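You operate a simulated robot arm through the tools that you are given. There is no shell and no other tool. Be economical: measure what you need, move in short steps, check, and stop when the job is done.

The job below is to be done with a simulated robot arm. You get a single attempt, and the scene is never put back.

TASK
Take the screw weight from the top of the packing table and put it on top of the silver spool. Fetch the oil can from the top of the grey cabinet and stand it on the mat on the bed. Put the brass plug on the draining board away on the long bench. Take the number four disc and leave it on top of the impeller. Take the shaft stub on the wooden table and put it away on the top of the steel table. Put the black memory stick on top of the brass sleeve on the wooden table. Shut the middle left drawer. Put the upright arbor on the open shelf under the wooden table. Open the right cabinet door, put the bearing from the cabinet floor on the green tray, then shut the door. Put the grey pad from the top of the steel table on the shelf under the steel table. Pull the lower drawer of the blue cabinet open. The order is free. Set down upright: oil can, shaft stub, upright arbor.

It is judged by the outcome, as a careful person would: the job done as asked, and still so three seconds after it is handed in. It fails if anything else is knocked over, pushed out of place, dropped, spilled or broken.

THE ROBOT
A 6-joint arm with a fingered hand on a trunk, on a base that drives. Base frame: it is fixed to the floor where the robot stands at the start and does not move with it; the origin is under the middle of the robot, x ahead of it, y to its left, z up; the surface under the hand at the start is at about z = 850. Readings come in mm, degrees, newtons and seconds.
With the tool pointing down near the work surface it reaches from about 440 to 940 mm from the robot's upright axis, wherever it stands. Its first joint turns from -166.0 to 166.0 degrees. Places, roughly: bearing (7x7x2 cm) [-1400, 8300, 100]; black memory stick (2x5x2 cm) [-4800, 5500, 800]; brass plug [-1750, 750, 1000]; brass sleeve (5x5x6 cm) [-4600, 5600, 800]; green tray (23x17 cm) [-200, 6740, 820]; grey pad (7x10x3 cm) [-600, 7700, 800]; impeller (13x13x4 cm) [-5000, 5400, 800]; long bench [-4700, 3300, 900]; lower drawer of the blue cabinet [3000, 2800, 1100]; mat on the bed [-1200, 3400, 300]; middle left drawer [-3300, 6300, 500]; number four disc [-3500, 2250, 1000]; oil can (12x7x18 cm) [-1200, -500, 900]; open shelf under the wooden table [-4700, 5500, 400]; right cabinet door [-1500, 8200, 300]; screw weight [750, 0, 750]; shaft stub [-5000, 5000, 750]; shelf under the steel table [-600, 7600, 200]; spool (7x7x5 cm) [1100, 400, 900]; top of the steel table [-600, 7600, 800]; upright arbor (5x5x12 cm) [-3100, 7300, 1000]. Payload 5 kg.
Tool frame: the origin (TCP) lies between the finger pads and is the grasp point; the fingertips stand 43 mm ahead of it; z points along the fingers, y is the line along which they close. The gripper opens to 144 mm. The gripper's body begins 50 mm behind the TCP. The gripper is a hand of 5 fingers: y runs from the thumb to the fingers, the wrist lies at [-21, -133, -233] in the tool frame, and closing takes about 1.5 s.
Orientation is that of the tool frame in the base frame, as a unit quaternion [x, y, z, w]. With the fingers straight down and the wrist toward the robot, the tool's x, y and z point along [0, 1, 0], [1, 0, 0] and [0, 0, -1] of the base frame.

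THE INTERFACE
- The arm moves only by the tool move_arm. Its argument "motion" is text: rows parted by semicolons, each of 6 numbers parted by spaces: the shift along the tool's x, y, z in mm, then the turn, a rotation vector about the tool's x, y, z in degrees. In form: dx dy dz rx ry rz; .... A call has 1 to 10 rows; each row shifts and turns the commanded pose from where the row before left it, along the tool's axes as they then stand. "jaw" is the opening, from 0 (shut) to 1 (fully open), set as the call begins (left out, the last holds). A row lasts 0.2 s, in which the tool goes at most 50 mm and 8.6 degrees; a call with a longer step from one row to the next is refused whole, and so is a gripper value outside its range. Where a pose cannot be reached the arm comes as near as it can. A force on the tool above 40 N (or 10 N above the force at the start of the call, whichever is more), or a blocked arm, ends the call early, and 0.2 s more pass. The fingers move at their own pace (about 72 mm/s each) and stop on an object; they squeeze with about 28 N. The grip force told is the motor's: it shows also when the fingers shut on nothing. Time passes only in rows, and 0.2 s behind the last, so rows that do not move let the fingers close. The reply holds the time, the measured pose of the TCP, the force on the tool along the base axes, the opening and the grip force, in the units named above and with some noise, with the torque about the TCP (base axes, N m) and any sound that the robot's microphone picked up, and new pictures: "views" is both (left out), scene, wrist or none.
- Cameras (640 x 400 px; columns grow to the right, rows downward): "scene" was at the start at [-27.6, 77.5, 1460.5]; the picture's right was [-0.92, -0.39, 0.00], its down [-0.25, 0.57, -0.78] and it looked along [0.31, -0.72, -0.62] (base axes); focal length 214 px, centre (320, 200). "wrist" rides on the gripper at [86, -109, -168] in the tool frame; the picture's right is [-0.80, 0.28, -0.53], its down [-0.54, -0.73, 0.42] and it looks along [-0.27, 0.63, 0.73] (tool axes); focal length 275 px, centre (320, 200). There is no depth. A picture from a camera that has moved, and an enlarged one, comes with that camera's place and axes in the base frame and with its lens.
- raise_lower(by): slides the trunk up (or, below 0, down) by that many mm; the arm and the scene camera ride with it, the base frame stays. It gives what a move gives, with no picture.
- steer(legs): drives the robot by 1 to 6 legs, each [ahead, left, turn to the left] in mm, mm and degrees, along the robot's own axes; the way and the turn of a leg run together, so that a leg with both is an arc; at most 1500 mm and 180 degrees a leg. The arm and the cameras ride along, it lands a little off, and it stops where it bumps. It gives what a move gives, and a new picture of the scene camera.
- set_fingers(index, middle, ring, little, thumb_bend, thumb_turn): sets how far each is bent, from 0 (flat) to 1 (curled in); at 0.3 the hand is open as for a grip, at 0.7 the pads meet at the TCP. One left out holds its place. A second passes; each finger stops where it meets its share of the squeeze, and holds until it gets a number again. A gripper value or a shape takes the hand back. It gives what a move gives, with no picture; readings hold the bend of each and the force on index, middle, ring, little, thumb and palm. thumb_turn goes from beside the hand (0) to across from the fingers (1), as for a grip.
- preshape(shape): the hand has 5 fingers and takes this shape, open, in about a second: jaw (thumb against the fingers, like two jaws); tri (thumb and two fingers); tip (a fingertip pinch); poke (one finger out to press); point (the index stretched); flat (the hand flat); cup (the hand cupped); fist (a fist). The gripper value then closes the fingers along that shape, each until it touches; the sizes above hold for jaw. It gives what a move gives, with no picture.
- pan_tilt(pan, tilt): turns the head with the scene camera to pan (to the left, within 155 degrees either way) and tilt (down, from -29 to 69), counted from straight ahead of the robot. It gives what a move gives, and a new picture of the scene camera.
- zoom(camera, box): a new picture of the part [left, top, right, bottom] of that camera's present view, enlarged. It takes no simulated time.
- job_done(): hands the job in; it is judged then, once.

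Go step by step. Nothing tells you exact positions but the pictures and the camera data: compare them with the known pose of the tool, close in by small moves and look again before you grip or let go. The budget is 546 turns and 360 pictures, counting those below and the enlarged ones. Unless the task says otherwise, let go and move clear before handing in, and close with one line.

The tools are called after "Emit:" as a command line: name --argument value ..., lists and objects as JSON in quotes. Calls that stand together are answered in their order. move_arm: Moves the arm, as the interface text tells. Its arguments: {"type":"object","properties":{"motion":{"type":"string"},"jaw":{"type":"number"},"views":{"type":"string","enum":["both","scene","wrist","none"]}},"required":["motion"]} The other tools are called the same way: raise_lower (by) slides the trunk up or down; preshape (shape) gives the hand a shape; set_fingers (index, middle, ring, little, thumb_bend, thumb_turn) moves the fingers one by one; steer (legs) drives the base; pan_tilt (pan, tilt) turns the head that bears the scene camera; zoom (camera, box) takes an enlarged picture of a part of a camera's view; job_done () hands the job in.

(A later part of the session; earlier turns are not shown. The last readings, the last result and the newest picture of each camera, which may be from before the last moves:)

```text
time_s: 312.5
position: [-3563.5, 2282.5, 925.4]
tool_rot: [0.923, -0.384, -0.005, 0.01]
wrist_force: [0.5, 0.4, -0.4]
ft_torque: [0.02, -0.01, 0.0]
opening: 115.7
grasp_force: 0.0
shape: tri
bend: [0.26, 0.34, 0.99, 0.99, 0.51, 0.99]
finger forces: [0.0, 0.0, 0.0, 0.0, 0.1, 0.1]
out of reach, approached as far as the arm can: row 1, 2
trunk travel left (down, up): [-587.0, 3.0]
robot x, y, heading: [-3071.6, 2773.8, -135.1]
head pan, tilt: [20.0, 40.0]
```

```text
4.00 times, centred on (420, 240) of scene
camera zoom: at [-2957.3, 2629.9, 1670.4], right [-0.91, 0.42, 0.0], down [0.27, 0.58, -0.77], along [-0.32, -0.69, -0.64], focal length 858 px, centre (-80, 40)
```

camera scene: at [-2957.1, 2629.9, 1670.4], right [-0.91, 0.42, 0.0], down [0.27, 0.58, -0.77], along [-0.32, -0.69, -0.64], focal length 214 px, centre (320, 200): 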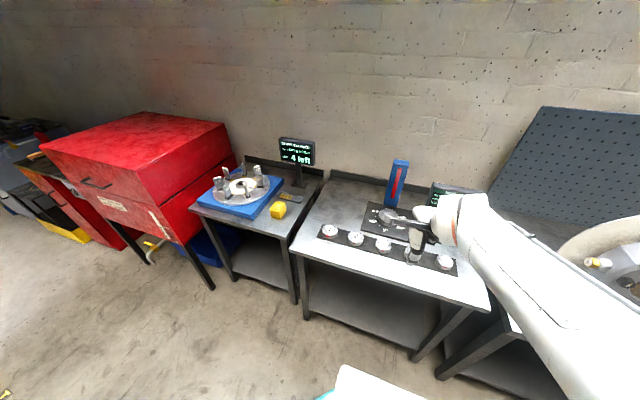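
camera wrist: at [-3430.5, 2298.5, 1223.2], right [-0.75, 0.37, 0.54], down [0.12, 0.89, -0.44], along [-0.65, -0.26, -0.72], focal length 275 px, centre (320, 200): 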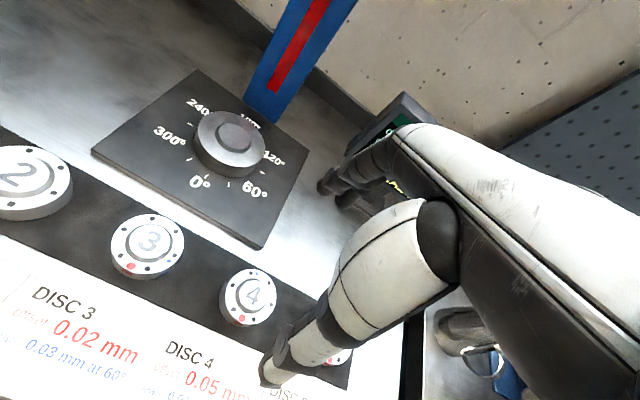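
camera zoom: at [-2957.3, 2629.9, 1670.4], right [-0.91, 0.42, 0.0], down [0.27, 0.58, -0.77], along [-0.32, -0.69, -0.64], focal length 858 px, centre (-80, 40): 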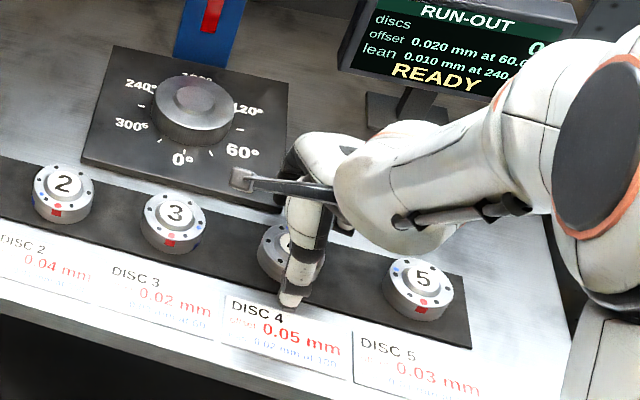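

I continue down with the trunk.

Emit:
raise_lower --by -8

Emit:
raise_lower --by -4

Emit:
zoom --camera "wrist" --box '[200, 180, 400, 380]'

```text
time_s: 313.1
position: [-3565.1, 2282.3, 917.0]
tool_rot: [0.923, -0.384, -0.005, 0.011]
wrist_force: [-0.1, 0.7, -0.7]
ft_torque: [0.0, 0.0, -0.02]
opening: 115.5
grasp_force: 0.0
shape: tri
bend: [0.26, 0.34, 0.99, 0.99, 0.51, 0.99]
finger forces: [0.0, 0.1, 0.1, 0.0, 0.1, 0.1]
trunk travel left (down, up): [-579.0, 11.0]
robot x, y, heading: [-3070.8, 2773.5, -135.1]
head pan, tilt: [20.0, 40.0]
```

```text
time_s: 313.6
position: [-3564.0, 2281.9, 913.5]
tool_rot: [0.923, -0.384, -0.005, 0.01]
wrist_force: [0.5, 0.5, 0.3]
ft_torque: [0.02, 0.0, 0.02]
opening: 115.5
grasp_force: 0.1
shape: tri
bend: [0.26, 0.34, 0.99, 0.99, 0.51, 0.99]
finger forces: [0.1, 0.0, 0.0, 0.0, 0.1, 0.0]
trunk travel left (down, up): [-575.0, 15.0]
robot x, y, heading: [-3070.0, 2774.4, -134.9]
head pan, tilt: [20.0, 40.0]
```

```text
2.00 times, centred on (300, 280) of wrist
camera zoom: at [-3423.9, 2300.6, 1078.1], right [-0.75, 0.37, 0.54], down [0.12, 0.89, -0.44], along [-0.64, -0.26, -0.72], focal length 551 px, centre (360, 40)
```

zoom: 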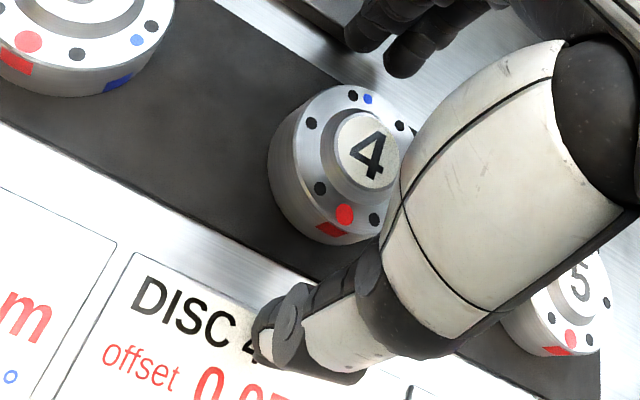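

Emit:
move_arm --motion "0 0 0 0 0 0; 0 0 0 0 0 0; 0 0 0 0 0 0; 0 0 0 0 0 0; 0 0 0 0 0 0; 0 0 0 0 0 0" --jaw 0 --views "wrist"

```text
time_s: 315.0
position: [-3564.5, 2281.3, 913.9]
tool_rot: [0.924, -0.383, -0.005, 0.009]
wrist_force: [-0.7, -0.7, -0.1]
ft_torque: [-0.03, -0.02, 0.02]
opening: 56.2
grasp_force: 27.9
shape: tri
bend: [0.74, 0.48, 1.0, 1.0, 0.73, 1.0]
finger forces: [11.5, 12.8, 0.1, 0.1, 24.9, 0.0]
trunk travel left (down, up): [-575.0, 15.0]
robot x, y, heading: [-3072.7, 2776.0, -135.2]
head pan, tilt: [20.0, 40.0]
camera wrist: at [-3423.8, 2300.5, 1078.0], right [-0.75, 0.37, 0.54], down [0.12, 0.89, -0.44], along [-0.64, -0.26, -0.72], focal length 275 px, centre (320, 200)
```

wrist: 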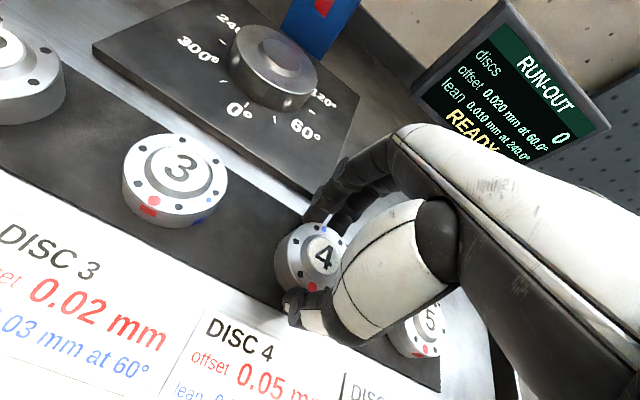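

Disc four is gripped. I lift it and retract.

Emit:
raise_lower --by 15

Emit:
move_arm --motion "0 0 -25 0 0 0; 0 0 -40 0 0 0; 0 0 -40 0 0 0; 0 0 -45 0 0 0; 0 -20 -40 0 0 0; 0 -30 -35 0 0 0; 0 -40 -20 0 0 0; 0 -45 0 0 0 0; 0 -45 0 0 0 0; 0 0 0 0 0 0" --views "both"

```text
time_s: 315.7
position: [-3563.4, 2282.2, 928.1]
tool_rot: [0.923, -0.384, -0.004, 0.009]
wrist_force: [0.1, -0.4, -2.1]
ft_torque: [-0.03, 0.01, 0.02]
opening: 56.2
grasp_force: 27.9
shape: tri
bend: [0.74, 0.48, 1.0, 1.0, 0.73, 1.0]
finger forces: [11.4, 12.7, 0.0, 0.1, 24.8, 0.0]
trunk travel left (down, up): [-590.0, 0.0]
robot x, y, heading: [-3071.4, 2773.3, -135.0]
head pan, tilt: [20.0, 40.0]
```

```text
time_s: 317.9
position: [-3430.5, 2409.1, 1136.8]
tool_rot: [0.924, -0.383, -0.005, 0.009]
wrist_force: [-0.2, 0.0, -1.9]
ft_torque: [0.02, 0.0, -0.02]
opening: 56.4
grasp_force: 28.1
shape: tri
bend: [0.74, 0.48, 1.0, 1.0, 0.73, 1.0]
finger forces: [11.8, 13.0, 0.0, 0.0, 25.0, 0.0]
out of reach, approached as far as the arm can: row 1, 2
trunk travel left (down, up): [-590.0, 0.0]
robot x, y, heading: [-3070.9, 2776.8, -134.8]
head pan, tilt: [20.0, 40.0]
camera scene: at [-2957.4, 2629.9, 1673.4], right [-0.91, 0.42, 0.0], down [0.27, 0.58, -0.77], along [-0.32, -0.69, -0.64], focal length 214 px, centre (320, 200)
camera wrist: at [-3289.8, 2427.6, 1301.8], right [-0.75, 0.37, 0.54], down [0.12, 0.89, -0.44], along [-0.64, -0.26, -0.72], focal length 275 px, centre (320, 200)
```

scene: 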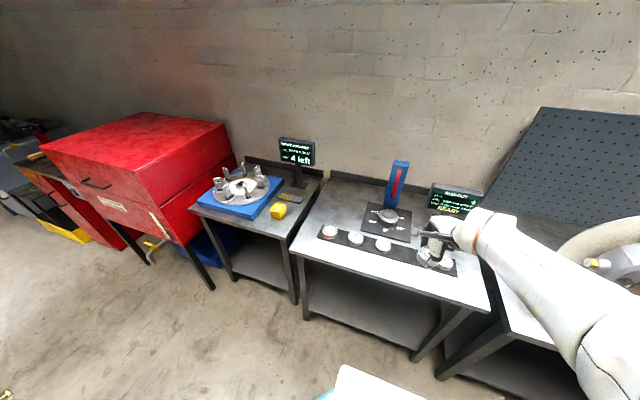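
wrist: 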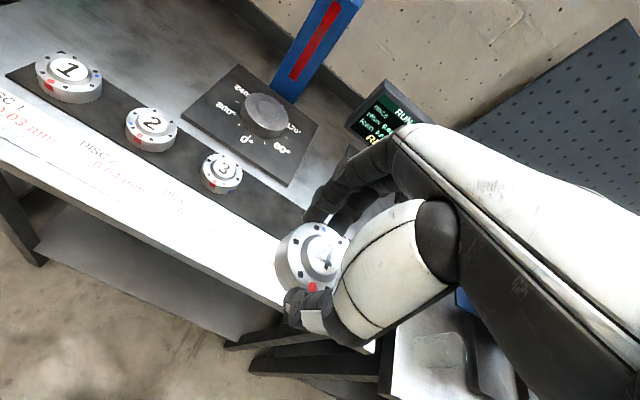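

Disc is held. I back off, turn toward the far wall, and drive to the wooden table.

Emit:
steer --legs '[[-350, 0, 0], [0, 0, -90], [1100, -106, 0], [800, -106, 0]]'

Emit:
pan_tilt --pan 8 --tilt 30

```text
time_s: 333.1
position: [-4410.1, 4864.1, 1136.4]
tool_rot: [-0.386, 0.923, 0.01, -0.003]
wrist_force: [-0.1, 1.2, -2.4]
ft_torque: [-0.02, -0.02, 0.03]
opening: 55.8
grasp_force: 27.9
shape: tri
bend: [0.74, 0.48, 1.0, 1.0, 0.73, 1.0]
finger forces: [11.6, 12.8, 0.0, 0.0, 24.4, 0.0]
trunk travel left (down, up): [-590.0, 0.0]
robot x, y, heading: [-4041.7, 4509.6, 135.2]
head pan, tilt: [20.0, 40.0]
camera scene: at [-4187.4, 4391.0, 1673.4], right [0.42, 0.91, 0.0], down [0.58, -0.27, -0.77], along [-0.7, 0.32, -0.64], focal length 214 px, centre (320, 200)
```

scene: 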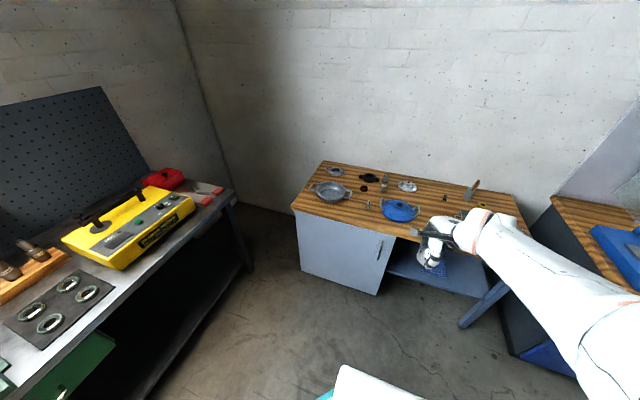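

```text
time_s: 333.9
position: [-4409.4, 4863.2, 1136.2]
tool_rot: [-0.384, 0.923, 0.01, -0.003]
wrist_force: [-0.4, 0.0, -2.0]
ft_torque: [-0.06, 0.01, 0.0]
opening: 55.8
grasp_force: 28.4
shape: tri
bend: [0.74, 0.48, 1.0, 1.0, 0.73, 1.0]
finger forces: [11.6, 12.8, 0.0, 0.1, 24.4, 0.0]
trunk travel left (down, up): [-590.0, 0.0]
robot x, y, heading: [-4040.9, 4510.1, 135.4]
head pan, tilt: [8.0, 30.0]
camera scene: at [-4182.6, 4409.2, 1688.7], right [0.6, 0.8, 0.0], down [0.4, -0.3, -0.87], along [-0.7, 0.52, -0.5], focal length 214 px, centre (320, 200)
```

scene: 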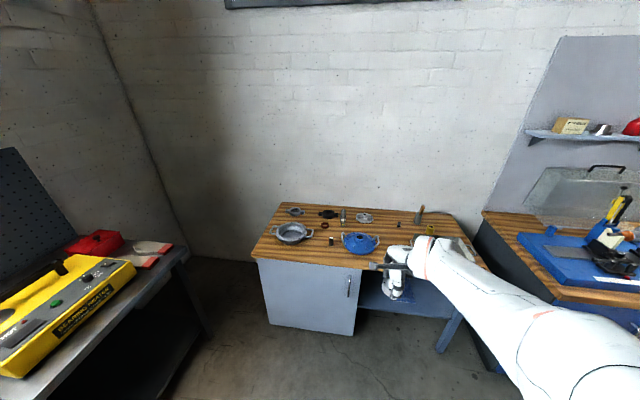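

Emit:
zoom --camera "scene" --box '[250, 190, 400, 270]'

Emit:
zoom --camera "scene" --box '[350, 190, 500, 310]'

```text
4.27 times, centred on (325, 230) of scene
camera zoom: at [-4182.6, 4409.2, 1688.7], right [0.6, 0.8, 0.0], down [0.4, -0.3, -0.87], along [-0.7, 0.52, -0.5], focal length 915 px, centre (299, 72)
```

zoom: 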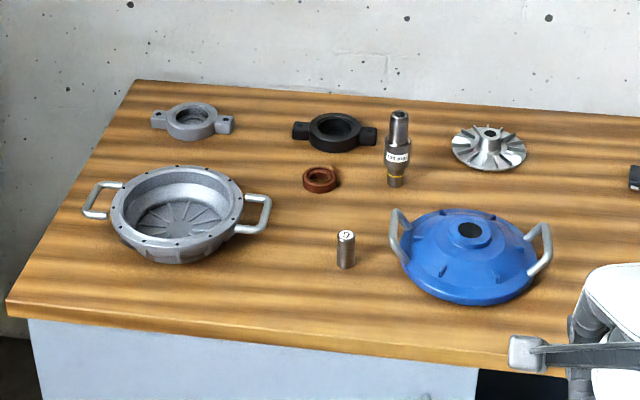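

```text
3.33 times, centred on (425, 250) of scene
camera zoom: at [-4182.6, 4409.2, 1688.7], right [0.6, 0.8, 0.0], down [0.4, -0.3, -0.87], along [-0.7, 0.52, -0.5], focal length 715 px, centre (-30, 33)
```

zoom: 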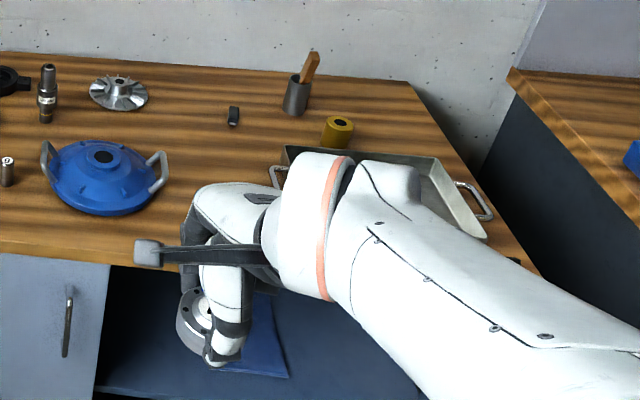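

The impeller is at about (-4965, 5370), the shaft stub is the small cylinder near (-4924, 5038), stick near (-4787, 5501), sleeve near (-4612, 5569). I drive nearer and carry the disc over the impeller.

Emit:
move_arm --motion "0 -10 -40 0 0 0; 0 -10 -30 0 0 0; 0 0 0 0 0 0" --views "none"

Emit:
steer --legs '[[430, 43, 0]]'

Emit:
zoom --camera "scene" --box '[230, 220, 450, 360]'

```text
time_s: 334.7
position: [-4394.8, 4848.3, 1205.6]
tool_rot: [-0.384, 0.923, 0.01, -0.003]
wrist_force: [0.7, 0.2, -0.9]
ft_torque: [0.0, 0.01, 0.03]
opening: 56.0
grasp_force: 28.2
shape: tri
bend: [0.74, 0.48, 1.0, 1.0, 0.73, 1.0]
finger forces: [11.8, 12.8, 0.1, 0.0, 24.5, 0.1]
trunk travel left (down, up): [-590.0, 0.0]
robot x, y, heading: [-4040.2, 4507.4, 135.1]
head pan, tilt: [8.0, 30.0]
```

```text
time_s: 337.3
position: [-4730.4, 5118.2, 1206.8]
tool_rot: [-0.385, 0.923, 0.01, -0.003]
wrist_force: [-0.4, 0.4, -2.6]
ft_torque: [-0.01, 0.0, -0.01]
opening: 56.1
grasp_force: 27.9
shape: tri
bend: [0.74, 0.48, 1.0, 1.0, 0.73, 1.0]
finger forces: [11.7, 12.8, 0.0, 0.0, 24.5, 0.0]
trunk travel left (down, up): [-590.0, 0.0]
robot x, y, heading: [-4375.7, 4778.7, 135.1]
head pan, tilt: [8.0, 30.0]
camera scene: at [-4518.2, 4679.4, 1688.7], right [0.6, 0.8, 0.0], down [0.4, -0.3, -0.87], along [-0.7, 0.52, -0.5], focal length 214 px, centre (320, 200)
```

scene: 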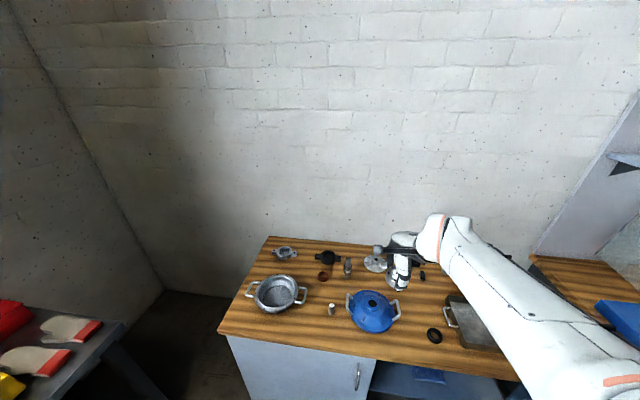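

```text
2.86 times, centred on (340, 290) of scene
camera zoom: at [-4518.2, 4679.4, 1688.7], right [0.6, 0.8, 0.0], down [0.4, -0.3, -0.87], along [-0.7, 0.52, -0.5], focal length 613 px, centre (263, -57)
```

zoom: 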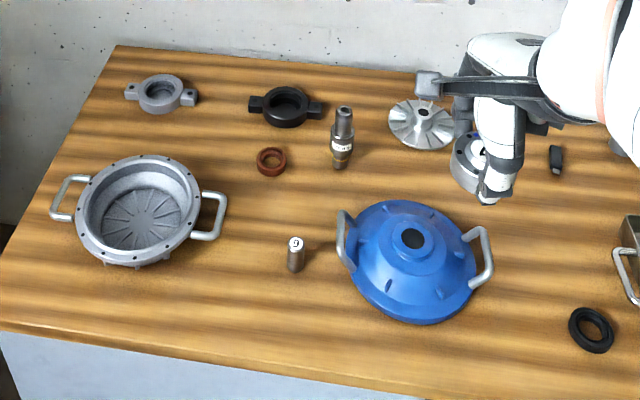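

Refined by two views: table about z 797, impeller hub top about (-5020, 5422, 835). I move over it.

Emit:
steer --legs '[[60, 0, 0]]'

Emit:
move_arm --motion "-2 42 15 0 0 0; -2 42 15 0 0 0; -2 42 15 0 0 0; -2 42 15 0 0 0; -2 42 15 0 0 0; -2 42 15 0 0 0; 0 42 15 0 0 0; 0 40 15 0 0 0; 0 0 20 0 0 0; 0 0 0 0 0 0" --views "both"

```text
time_s: 338.3
position: [-4774.3, 5160.6, 1204.5]
tool_rot: [-0.385, 0.923, 0.01, -0.004]
wrist_force: [-0.5, 0.6, -2.6]
ft_torque: [-0.04, -0.04, 0.03]
opening: 56.0
grasp_force: 28.3
shape: tri
bend: [0.74, 0.48, 1.0, 1.0, 0.73, 1.0]
finger forces: [11.6, 12.8, 0.0, 0.0, 24.4, 0.0]
trunk travel left (down, up): [-590.0, 0.0]
robot x, y, heading: [-4418.0, 4821.3, 135.6]
head pan, tilt: [8.0, 30.0]
camera scene: at [-4561.7, 4722.4, 1688.7], right [0.6, 0.8, 0.0], down [0.4, -0.3, -0.87], along [-0.7, 0.52, -0.5], focal length 214 px, centre (320, 200)
```

scene: 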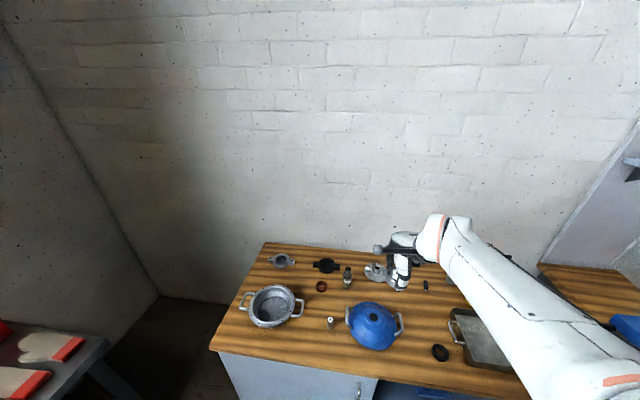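

```text
time_s: 340.5
position: [-5005.3, 5405.3, 1071.9]
tool_rot: [-0.386, 0.923, 0.011, -0.004]
wrist_force: [0.2, 0.4, -3.5]
ft_torque: [-0.02, -0.02, 0.0]
opening: 55.8
grasp_force: 27.6
shape: tri
bend: [0.74, 0.48, 1.0, 1.0, 0.73, 1.0]
finger forces: [11.7, 13.2, 0.0, 0.0, 24.7, 0.0]
trunk travel left (down, up): [-590.0, 0.0]
robot x, y, heading: [-4420.3, 4817.0, 135.3]
head pan, tilt: [8.0, 30.0]
camera scene: at [-4560.8, 4721.6, 1688.7], right [0.6, 0.8, 0.0], down [0.4, -0.3, -0.87], along [-0.7, 0.52, -0.5], focal length 214 px, centre (320, 200)
camera wrist: at [-4985.3, 5266.3, 1237.4], right [0.37, 0.76, 0.54], down [0.89, -0.12, -0.44], along [-0.27, 0.64, -0.72], focal length 275 px, centre (320, 200)
```

scene: 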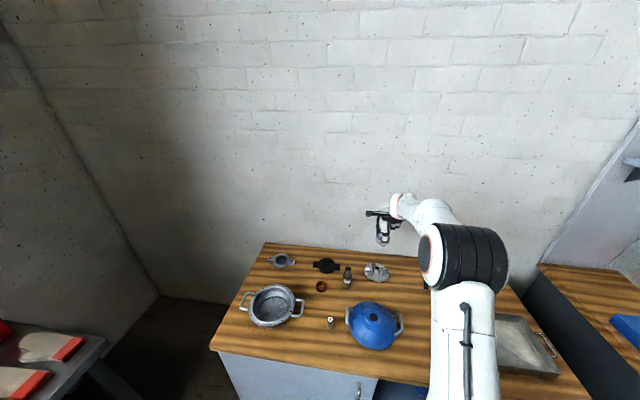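
wrist: 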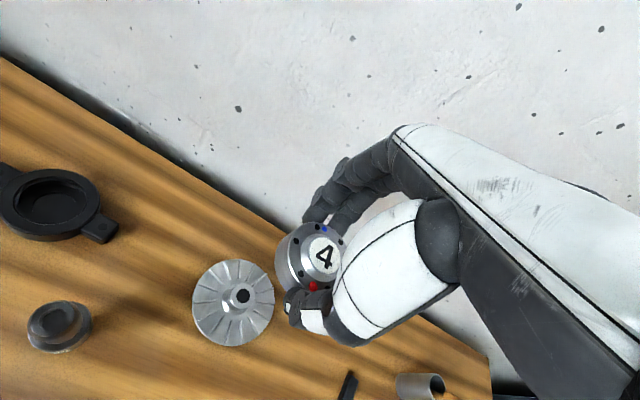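

Hub is about 8 mm right and 9 mm ahead of the tool. I correct that, level the tilt and descend partway.

Emit:
move_arm --motion "-4 4 0 1.3 0 0; -4 5 40 0 0 0; 0 0 40 0 0 0; 0 0 40 0 0 0; 0 0 15 0 0 0; 0 0 0 0 0 0" --views "both"

Emit:
zoom --camera "wrist" --box '[200, 200, 380, 340]'

Emit:
zoom --camera "scene" --box '[330, 210, 430, 300]'

```text
time_s: 341.9
position: [-5003.7, 5417.1, 938.5]
tool_rot: [-0.385, 0.923, 0.0, 0.0]
wrist_force: [0.6, -0.2, -2.3]
ft_torque: [0.0, 0.03, 0.04]
opening: 55.8
grasp_force: 28.0
shape: tri
bend: [0.74, 0.48, 1.0, 1.0, 0.73, 1.0]
finger forces: [11.7, 13.1, 0.1, 0.1, 24.5, 0.0]
trunk travel left (down, up): [-590.0, 0.0]
robot x, y, heading: [-4421.5, 4818.0, 135.3]
head pan, tilt: [8.0, 30.0]
camera scene: at [-4560.8, 4721.5, 1688.8], right [0.6, 0.8, 0.0], down [0.4, -0.3, -0.87], along [-0.7, 0.52, -0.5], focal length 214 px, centre (320, 200)
camera wrist: at [-4987.8, 5280.5, 1105.7], right [0.36, 0.77, 0.54], down [0.9, -0.12, -0.42], along [-0.26, 0.63, -0.73], focal length 275 px, centre (320, 200)
```

scene: 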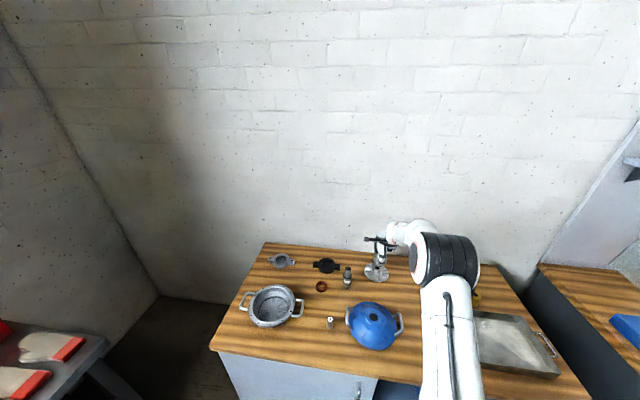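
wrist: 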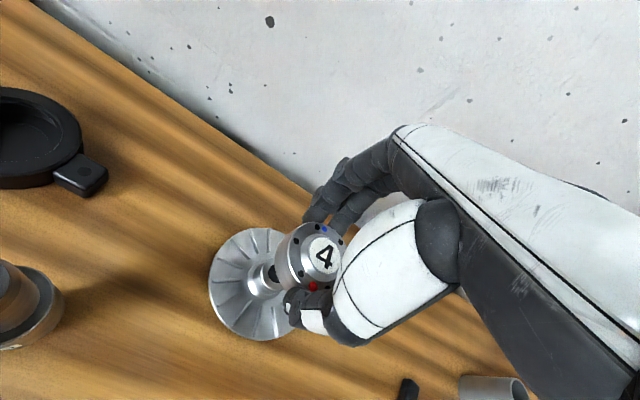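

```text
2.86 times, centred on (290, 270) of wrist
camera zoom: at [-4987.8, 5280.5, 1105.7], right [0.36, 0.77, 0.54], down [0.9, -0.12, -0.42], along [-0.26, 0.63, -0.73], focal length 786 px, centre (406, 0)
```

zoom: 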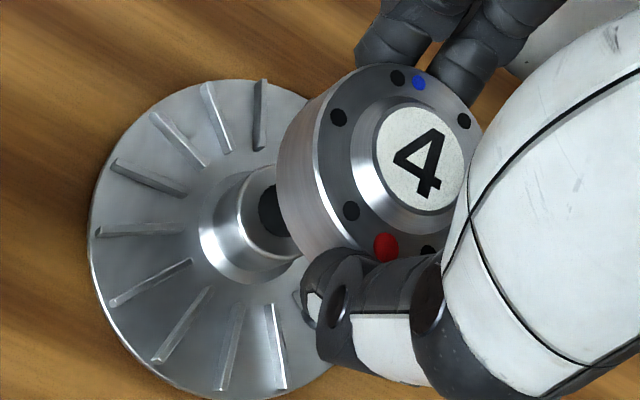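

```text
4.44 times, centred on (380, 255) of scene
camera zoom: at [-4560.8, 4721.5, 1688.8], right [0.6, 0.8, 0.0], down [0.4, -0.3, -0.87], along [-0.7, 0.52, -0.5], focal length 953 px, centre (53, -44)
```

zoom: 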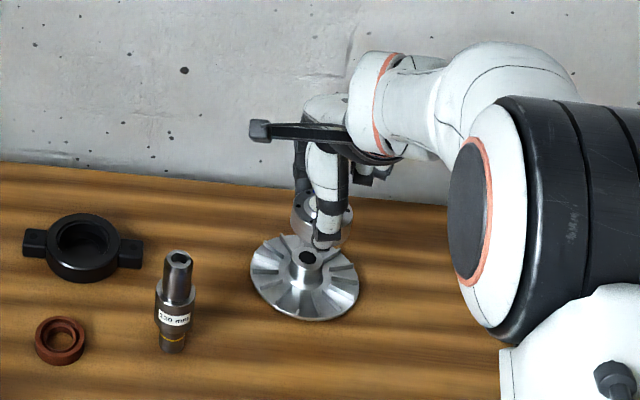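

Emit:
move_arm --motion "5 6 0 0 0 0; 0 0 20 0 0 0; 0 0 18 0 0 0; 0 0 0 0 0 0" --views "none"

Emit:
zoom --camera "wrist" --box '[200, 200, 380, 340]'

Emit:
zoom --camera "scene" --box '[350, 230, 410, 290]'

```text
time_s: 342.9
position: [-5012.5, 5418.1, 899.7]
tool_rot: [-0.385, 0.923, 0.0, 0.002]
wrist_force: [-0.6, 0.6, -1.9]
ft_torque: [-0.01, -0.02, -0.02]
opening: 55.5
grasp_force: 27.7
shape: tri
bend: [0.74, 0.48, 1.0, 1.0, 0.73, 1.0]
finger forces: [11.7, 13.2, 0.1, 0.0, 24.5, 0.1]
trunk travel left (down, up): [-590.0, 0.0]
robot x, y, heading: [-4416.6, 4817.2, 135.6]
head pan, tilt: [8.0, 30.0]
```

```text
2.86 times, centred on (290, 270) of wrist
camera zoom: at [-4996.2, 5281.1, 1068.2], right [0.36, 0.77, 0.54], down [0.9, -0.12, -0.42], along [-0.26, 0.63, -0.73], focal length 786 px, centre (406, 0)
```

zoom: 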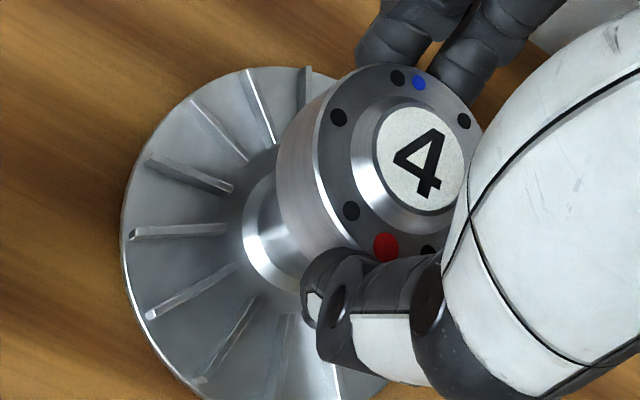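

```text
6.67 times, centred on (380, 260) of scene
camera zoom: at [-4561.0, 4721.7, 1688.8], right [0.6, 0.8, 0.0], down [0.4, -0.3, -0.87], along [-0.7, 0.52, -0.5], focal length 1430 px, centre (-80, -200)
```

zoom: 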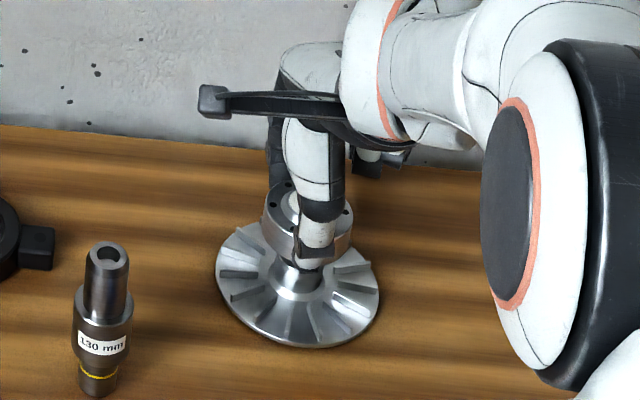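

Perspective accounts for the offset; it is aligned. I lower gently until contact.

Emit:
move_arm --motion "0 0 6 0 0 0; 0 0 4 0 0 0; 0 0 2 0 0 0; 0 0 2 0 0 0; 0 0 0 0 0 0" --views "none"

Emit:
zoom --camera "scene" --box '[350, 230, 410, 290]'

```text
time_s: 344.1
position: [-5012.6, 5418.6, 886.7]
tool_rot: [-0.386, 0.923, -0.001, 0.001]
wrist_force: [-0.2, 0.4, -2.7]
ft_torque: [0.0, 0.0, -0.02]
opening: 55.6
grasp_force: 27.4
shape: tri
bend: [0.74, 0.48, 1.0, 1.0, 0.73, 1.0]
finger forces: [11.8, 13.2, 0.0, 0.0, 24.5, 0.1]
trunk travel left (down, up): [-590.0, 0.0]
robot x, y, heading: [-4416.3, 4817.1, 135.3]
head pan, tilt: [8.0, 30.0]
```

```text
6.67 times, centred on (380, 260) of scene
camera zoom: at [-4561.0, 4721.7, 1688.7], right [0.6, 0.8, 0.0], down [0.4, -0.3, -0.87], along [-0.7, 0.52, -0.5], focal length 1430 px, centre (-80, -200)
```

zoom: 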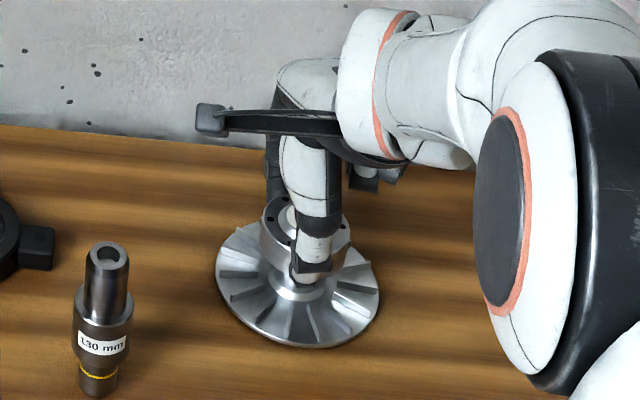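

Emit:
move_arm --motion "0 0 2 0 0 0; 0 0 2 0 0 0; 0 0 1.5 0 0 0; 0 0 1.5 0 0 0; 0 0 0 0 0 0" --views "none"

```text
time_s: 345.3
position: [-5012.1, 5418.0, 878.8]
tool_rot: [-0.386, 0.922, -0.002, 0.0]
wrist_force: [-0.5, 0.1, -0.7]
ft_torque: [0.0, 0.01, -0.02]
opening: 55.7
grasp_force: 27.6
shape: tri
bend: [0.74, 0.48, 1.0, 1.0, 0.73, 1.0]
finger forces: [11.7, 13.1, 0.0, 0.1, 24.7, 0.0]
trunk travel left (down, up): [-590.0, 0.0]
robot x, y, heading: [-4419.8, 4818.6, 135.6]
head pan, tilt: [8.0, 30.0]
```

Emit:
move_arm --motion "0 0 1.5 0 0 0; 0 0 1.5 0 0 0; 0 0 1.5 0 0 0; 0 0 0 0 0 0" --views "none"

```text
time_s: 346.3
position: [-5013.3, 5417.8, 878.0]
tool_rot: [-0.385, 0.923, 0.002, -0.001]
wrist_force: [-0.8, -1.2, 18.3]
ft_torque: [0.14, 0.21, -0.01]
opening: 56.5
grasp_force: 28.1
shape: tri
bend: [0.75, 0.48, 1.0, 1.0, 0.73, 1.0]
finger forces: [13.3, 15.0, 0.1, 0.0, 28.5, 0.0]
trunk travel left (down, up): [-590.0, 0.0]
robot x, y, heading: [-4417.9, 4814.7, 135.6]
head pan, tilt: [8.0, 30.0]
```

Emit:
move_arm --motion "0 0 -3 0 0 0; 0 3 0 0 0 0; 0 0 1.5 0 0 0; 0 0 1 0 0 0; 0 0 0 0 0 0" --views "none"

```text
time_s: 347.5
position: [-5013.2, 5419.3, 877.6]
tool_rot: [-0.384, 0.923, 0.001, 0.001]
wrist_force: [4.7, -6.2, 22.7]
ft_torque: [-0.1, -0.12, -0.04]
opening: 57.0
grasp_force: 28.1
shape: tri
bend: [0.75, 0.48, 1.0, 1.0, 0.73, 1.0]
finger forces: [11.9, 13.0, 0.1, 0.0, 31.7, 0.1]
trunk travel left (down, up): [-590.0, 0.0]
robot x, y, heading: [-4419.4, 4819.6, 135.4]
head pan, tilt: [8.0, 30.0]
```

Emit:
move_arm --motion "0 0 -2 0 0 0; 0 0 -1 0 0 0; 0 0 0 0 0 0" --views "none"

```text
time_s: 348.3
position: [-5013.8, 5418.9, 878.4]
tool_rot: [-0.385, 0.923, 0.0, 0.001]
wrist_force: [2.1, -2.1, 11.2]
ft_torque: [-0.01, 0.02, -0.05]
opening: 56.7
grasp_force: 28.4
shape: tri
bend: [0.75, 0.48, 1.0, 1.0, 0.73, 1.0]
finger forces: [12.6, 13.7, 0.1, 0.0, 29.1, 0.0]
trunk travel left (down, up): [-590.0, 0.0]
robot x, y, heading: [-4418.9, 4821.7, 135.4]
head pan, tilt: [8.0, 30.0]
```

Emit:
move_arm --motion "0 0 -1.5 0 0 0; 0 0 0 0 0 0" --views "none"

Emit:
move_arm --motion "0 0 0 0 0 0; 0 0 0 0 0 0; 0 0 0 0 0 0; 0 0 0 0 0 0" --jaw 0.6 --views "wrist"

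Emit:
zoom --camera "scene" --box '[350, 230, 410, 290]'

```text
time_s: 348.9
position: [-5014.0, 5419.0, 878.8]
tool_rot: [-0.385, 0.923, -0.001, 0.002]
wrist_force: [1.6, -1.2, 3.0]
ft_torque: [-0.03, -0.01, -0.04]
opening: 56.3
grasp_force: 28.1
shape: tri
bend: [0.75, 0.48, 1.0, 1.0, 0.73, 1.0]
finger forces: [12.1, 13.2, 0.0, 0.0, 27.5, 0.0]
trunk travel left (down, up): [-590.0, 0.0]
robot x, y, heading: [-4416.7, 4818.8, 135.6]
head pan, tilt: [8.0, 30.0]
```

```text
time_s: 349.9
position: [-5013.8, 5420.5, 879.1]
tool_rot: [-0.385, 0.923, 0.0, 0.001]
wrist_force: [0.0, -0.7, -0.7]
ft_torque: [0.0, 0.0, 0.03]
opening: 85.9
grasp_force: 0.1
shape: tri
bend: [0.74, 0.41, 0.99, 0.99, 0.66, 1.0]
finger forces: [0.0, 0.0, 0.0, 0.1, 0.0, 0.0]
trunk travel left (down, up): [-590.0, 0.0]
robot x, y, heading: [-4422.2, 4821.5, 135.5]
head pan, tilt: [8.0, 30.0]
camera wrist: at [-4998.3, 5283.1, 1046.6], right [0.36, 0.77, 0.53], down [0.9, -0.12, -0.42], along [-0.26, 0.63, -0.73], focal length 275 px, centre (320, 200)
```

wrist: 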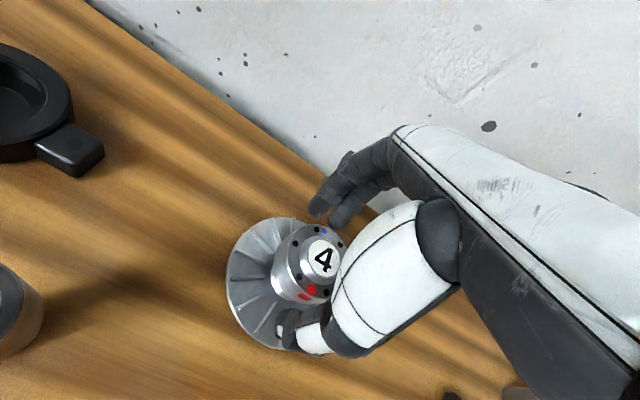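

```text
6.67 times, centred on (380, 260) of scene
camera zoom: at [-4560.8, 4721.6, 1688.7], right [0.6, 0.8, 0.0], down [0.4, -0.3, -0.87], along [-0.7, 0.52, -0.5], focal length 1430 px, centre (-80, -200)
```

zoom: 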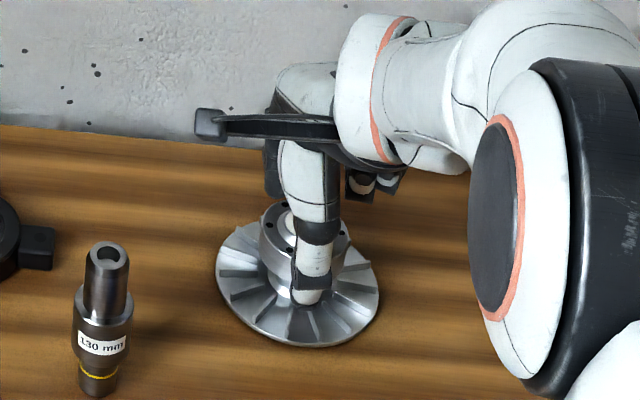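

It rests stably. I open fully and lift off.

Emit:
move_arm --motion "0 0 0 0 0 0; 0 0 0 0 0 0; 0 0 0 0 0 0; 0 0 -10 0 0 0; 0 0 -30 0 0 0; 0 0 -45 0 0 0; 0 0 -45 0 0 0; 0 -20 -40 0 0 0; 0 -40 0 0 0 0; 0 0 0 0 0 0" --jaw 1 --views "both"

Emit:
zoom --camera "scene" --box '[310, 230, 450, 350]'

```text
time_s: 352.1
position: [-4971.8, 5376.7, 1049.3]
tool_rot: [-0.385, 0.923, -0.001, 0.001]
wrist_force: [0.5, 0.4, -0.2]
ft_torque: [0.03, -0.03, -0.01]
opening: 143.8
grasp_force: 0.1
shape: tri
bend: [0.3, 0.3, 0.99, 0.99, 0.3, 0.98]
finger forces: [0.0, 0.1, 0.0, 0.0, 0.0, 0.0]
trunk travel left (down, up): [-590.0, 0.0]
robot x, y, heading: [-4418.3, 4816.6, 135.4]
head pan, tilt: [8.0, 30.0]
camera scene: at [-4560.9, 4721.7, 1688.7], right [0.6, 0.8, 0.0], down [0.4, -0.3, -0.87], along [-0.7, 0.52, -0.5], focal length 214 px, centre (320, 200)
camera wrist: at [-4955.0, 5240.1, 1216.9], right [0.36, 0.77, 0.53], down [0.9, -0.12, -0.42], along [-0.26, 0.63, -0.73], focal length 275 px, centre (320, 200)
```

scene: 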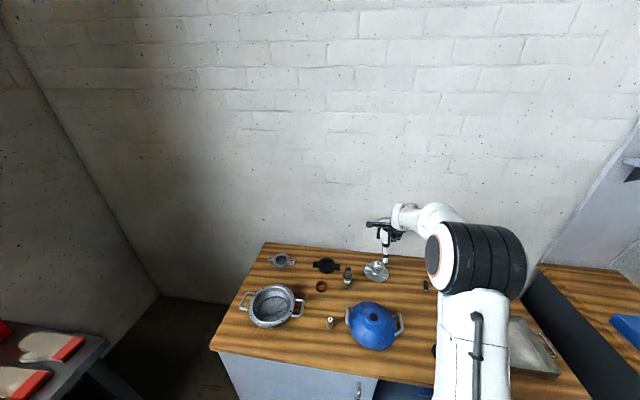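
wrist: 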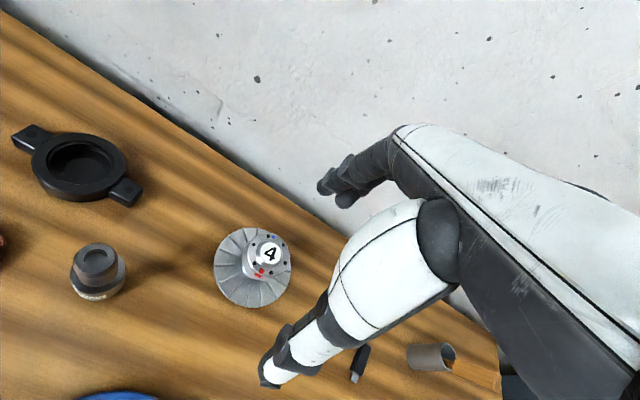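

```text
3.33 times, centred on (380, 290) of scene
camera zoom: at [-4560.9, 4721.7, 1688.7], right [0.6, 0.8, 0.0], down [0.4, -0.3, -0.87], along [-0.7, 0.52, -0.5], focal length 715 px, centre (120, -100)
```

zoom: 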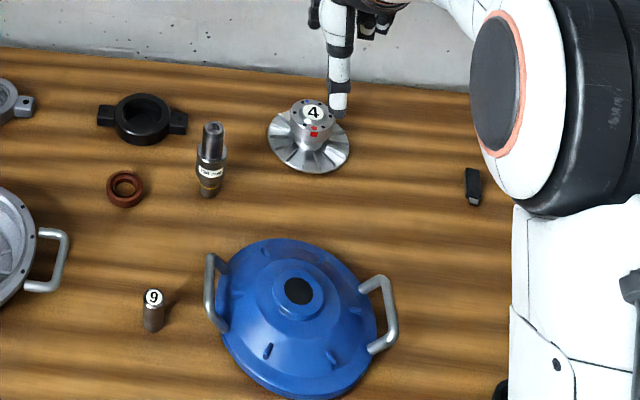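

Disc four sits on the impeller. Next the memory stick at about (-4811, 5541). I raise the hand and shift the base right.

Emit:
move_arm --motion "0 -40 -30 0 0 0; 0 -40 -30 0 0 0; 0 -40 -30 0 0 0; 0 -40 0 0 0 0; 0 -40 0 0 0 0; 0 0 0 0 0 0" --views "none"

Emit:
preshape --shape "tip"

Emit:
steer --legs '[[0, -320, 0]]'

Emit:
pan_tilt --pan 15 --tilt 40

Emit:
zoom --camera "scene" --box '[230, 150, 450, 330]'

```text
time_s: 353.5
position: [-4830.2, 5238.1, 1141.4]
tool_rot: [-0.385, 0.923, -0.001, 0.001]
wrist_force: [0.1, -0.3, 0.4]
ft_torque: [0.03, -0.02, 0.0]
opening: 144.1
grasp_force: 0.0
shape: tri
bend: [0.3, 0.3, 0.99, 0.99, 0.3, 0.98]
finger forces: [0.0, 0.0, 0.0, 0.0, 0.1, 0.0]
trunk travel left (down, up): [-590.0, 0.0]
robot x, y, heading: [-4419.2, 4820.5, 135.1]
head pan, tilt: [8.0, 30.0]
```

```text
time_s: 354.4
position: [-4830.4, 5237.4, 1140.3]
tool_rot: [-0.385, 0.923, -0.001, 0.0]
wrist_force: [-0.7, -0.1, 0.4]
ft_torque: [0.02, 0.02, 0.01]
opening: 143.7
grasp_force: 0.0
shape: tip
bend: [0.3, 0.98, 0.99, 0.99, 0.3, 0.98]
finger forces: [0.0, 0.0, 0.1, 0.0, 0.0, 0.0]
trunk travel left (down, up): [-590.0, 0.0]
robot x, y, heading: [-4420.2, 4820.7, 135.1]
head pan, tilt: [8.0, 30.0]
```

```text
time_s: 356.5
position: [-4605.3, 5467.1, 1140.7]
tool_rot: [-0.385, 0.923, 0.0, 0.001]
wrist_force: [0.0, 0.1, -0.1]
ft_torque: [-0.04, 0.05, 0.0]
opening: 143.9
grasp_force: 0.0
shape: tip
bend: [0.3, 0.98, 0.99, 0.99, 0.3, 0.98]
finger forces: [0.0, 0.0, 0.0, 0.0, 0.0, 0.1]
trunk travel left (down, up): [-590.0, 0.0]
robot x, y, heading: [-4195.3, 5049.1, 135.4]
head pan, tilt: [8.0, 30.0]
camera scene: at [-4334.5, 4951.1, 1688.8], right [0.6, 0.8, 0.0], down [0.4, -0.3, -0.87], along [-0.7, 0.52, -0.5], focal length 214 px, centre (320, 200)
```

scene: 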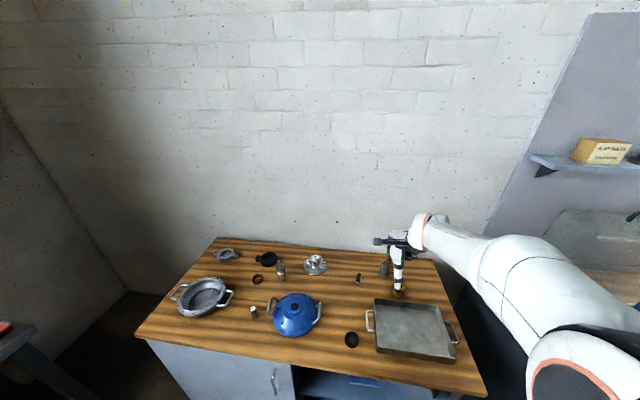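

```text
time_s: 357.2
position: [-4605.0, 5467.0, 1140.6]
tool_rot: [-0.386, 0.923, -0.001, 0.0]
wrist_force: [0.3, -0.3, -0.7]
ft_torque: [-0.01, -0.03, -0.02]
opening: 143.7
grasp_force: 0.0
shape: tip
bend: [0.3, 0.98, 0.99, 0.99, 0.3, 0.98]
finger forces: [0.0, 0.0, 0.0, 0.0, 0.1, 0.0]
trunk travel left (down, up): [-590.0, 0.0]
robot x, y, heading: [-4196.0, 5048.8, 135.4]
head pan, tilt: [15.0, 40.0]
camera scene: at [-4336.2, 4938.8, 1673.5], right [0.49, 0.87, 0.0], down [0.56, -0.32, -0.77], along [-0.67, 0.38, -0.64], focal length 214 px, centre (320, 200)
```

scene: 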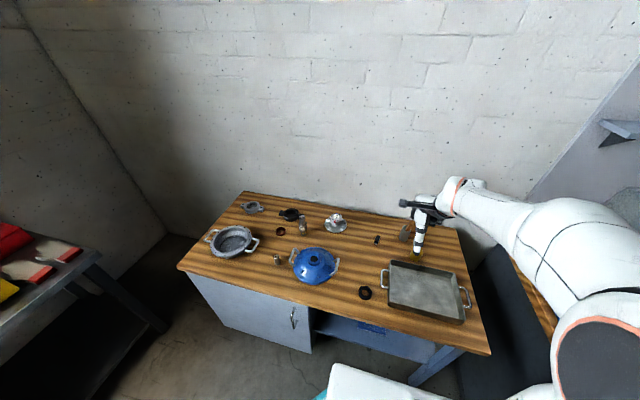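

```text
2.22 times, centred on (340, 240) of scene
camera zoom: at [-4336.2, 4938.8, 1673.5], right [0.49, 0.87, 0.0], down [0.56, -0.32, -0.77], along [-0.67, 0.38, -0.64], focal length 477 px, centre (276, 111)
```

zoom: 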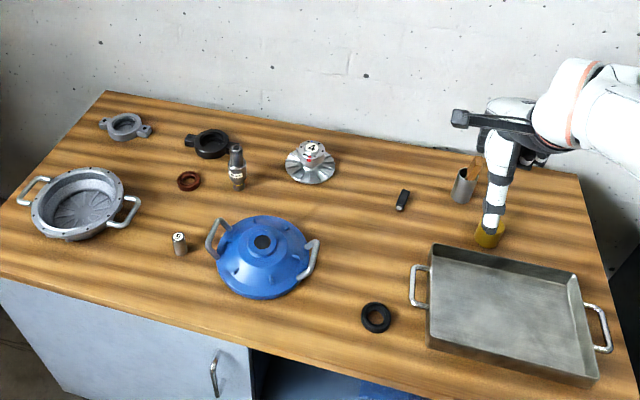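

Emit:
move_arm --motion "18 40 0 0 0 0; 18 40 0 0 0 0; 18 40 10 0 0 0; 18 40 15 0 0 0; 19 38 15 0 0 0; 0 0 20 0 0 7.3; 0 0 20 0 0 7.3; 0 0 20 0 0 0; 0 0 0 0 0 0" --jaw 0.6 --views "wrist"

```text
time_s: 359.2
position: [-4810.6, 5542.2, 1041.6]
tool_rot: [-0.266, 0.964, 0.001, 0.001]
wrist_force: [0.4, 0.7, -0.5]
ft_torque: [-0.02, 0.02, -0.01]
opening: 86.6
grasp_force: 0.0
shape: tip
bend: [0.29, 0.98, 0.99, 0.99, 0.65, 1.0]
finger forces: [0.1, 0.1, 0.1, 0.0, 0.0, 0.1]
trunk travel left (down, up): [-590.0, 0.0]
robot x, y, heading: [-4193.8, 5051.0, 135.8]
head pan, tilt: [15.0, 40.0]
camera wrist: at [-4828.9, 5404.5, 1207.9], right [0.54, 0.65, 0.54], down [0.84, -0.35, -0.42], along [-0.09, 0.68, -0.73], focal length 275 px, centre (320, 200)
```

wrist: 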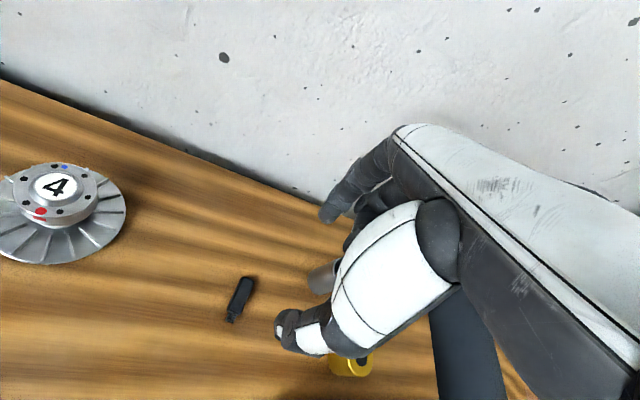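

Stick is aligned with the pinch axis. I descend with the opening at about 90 mm.

Emit:
move_arm --motion "-2 2 45 0 0 0; -1 1 45 0 0 0; 0 0 45 0 0 0; 0 0 30 0 0 0; 0 0 10 0 0 0; 0 0 0 0 0 0" --jaw 0.65 --views "wrist"

Emit:
zoom --camera "wrist" --box '[210, 190, 390, 330]'

```text
time_s: 360.6
position: [-4808.0, 5545.1, 864.1]
tool_rot: [-0.265, 0.964, 0.0, 0.001]
wrist_force: [0.1, 0.2, -0.9]
ft_torque: [0.02, 0.03, -0.02]
opening: 93.2
grasp_force: 0.0
shape: tip
bend: [0.29, 0.98, 0.99, 0.99, 0.63, 1.0]
finger forces: [0.1, 0.1, 0.1, 0.0, 0.0, 0.0]
trunk travel left (down, up): [-590.0, 0.0]
robot x, y, heading: [-4193.0, 5051.5, 135.4]
head pan, tilt: [15.0, 40.0]
camera wrist: at [-4826.6, 5408.3, 1032.1], right [0.54, 0.65, 0.54], down [0.84, -0.35, -0.42], along [-0.09, 0.68, -0.73], focal length 275 px, centre (320, 200)
```

wrist: 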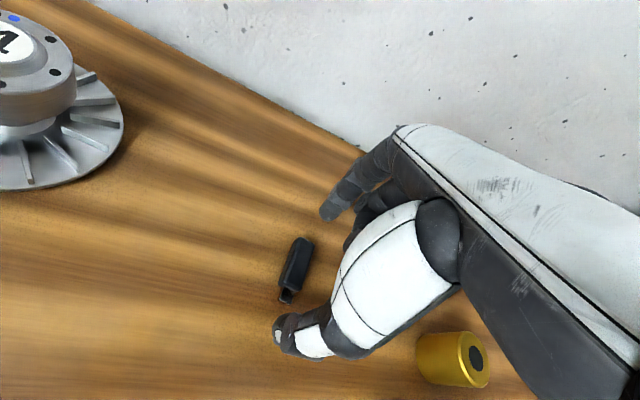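

```text
2.86 times, centred on (300, 260) of wrist
camera zoom: at [-4826.6, 5408.3, 1032.1], right [0.54, 0.65, 0.54], down [0.84, -0.35, -0.42], along [-0.09, 0.68, -0.73], focal length 786 px, centre (377, 29)
```

zoom: 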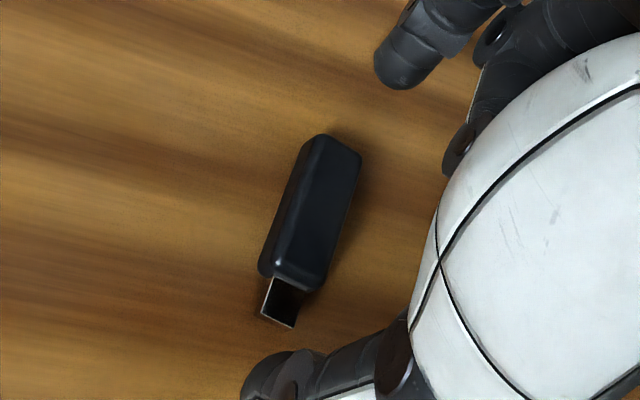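

Emit:
move_arm --motion "0 0 8 0 0 0; 0 0 4 0 0 0; 0 0 3 0 0 0; 0 0 2 0 0 0; 0 0 0 0 0 0" --views "none"

```text
time_s: 361.9
position: [-4808.4, 5546.1, 849.2]
tool_rot: [-0.266, 0.964, 0.0, 0.002]
wrist_force: [0.0, -0.4, 0.2]
ft_torque: [-0.03, 0.02, -0.03]
opening: 93.5
grasp_force: 0.1
shape: tip
bend: [0.29, 0.98, 0.99, 0.99, 0.63, 1.0]
finger forces: [0.0, 0.0, 0.1, 0.1, 0.1, 0.0]
trunk travel left (down, up): [-590.0, 0.0]
robot x, y, heading: [-4195.4, 5046.4, 135.7]
head pan, tilt: [15.0, 40.0]
```

Emit:
move_arm --motion "0 0 2 0 0 0; 0 0 2 0 0 0; 0 0 2 0 0 0; 0 0 0 0 0 0" --views "none"

Emit:
zoom --camera "wrist" --box '[210, 190, 390, 330]'

```text
time_s: 362.9
position: [-4808.3, 5544.6, 843.7]
tool_rot: [-0.265, 0.964, 0.0, 0.001]
wrist_force: [0.4, 0.0, 5.8]
ft_torque: [0.22, 0.15, -0.08]
opening: 92.8
grasp_force: 0.0
shape: tip
bend: [0.29, 0.98, 0.99, 0.99, 0.63, 1.0]
finger forces: [5.7, 0.1, 0.0, 0.1, 0.2, 0.0]
trunk travel left (down, up): [-590.0, 0.0]
robot x, y, heading: [-4195.2, 5052.7, 135.4]
head pan, tilt: [15.0, 40.0]
```

```text
2.86 times, centred on (300, 260) of wrist
camera zoom: at [-4827.3, 5408.6, 1010.8], right [0.54, 0.65, 0.54], down [0.84, -0.35, -0.42], along [-0.09, 0.68, -0.73], focal length 786 px, centre (377, 29)
```

zoom: 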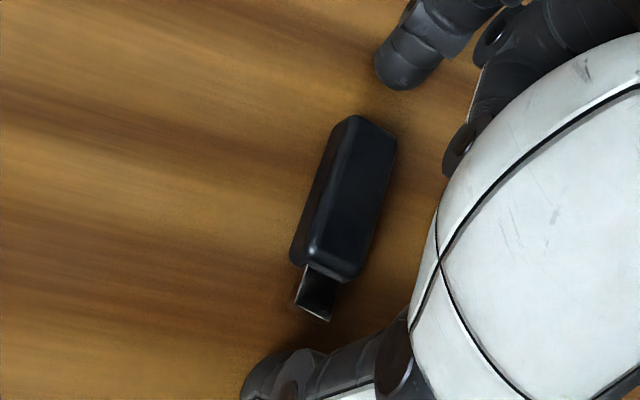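

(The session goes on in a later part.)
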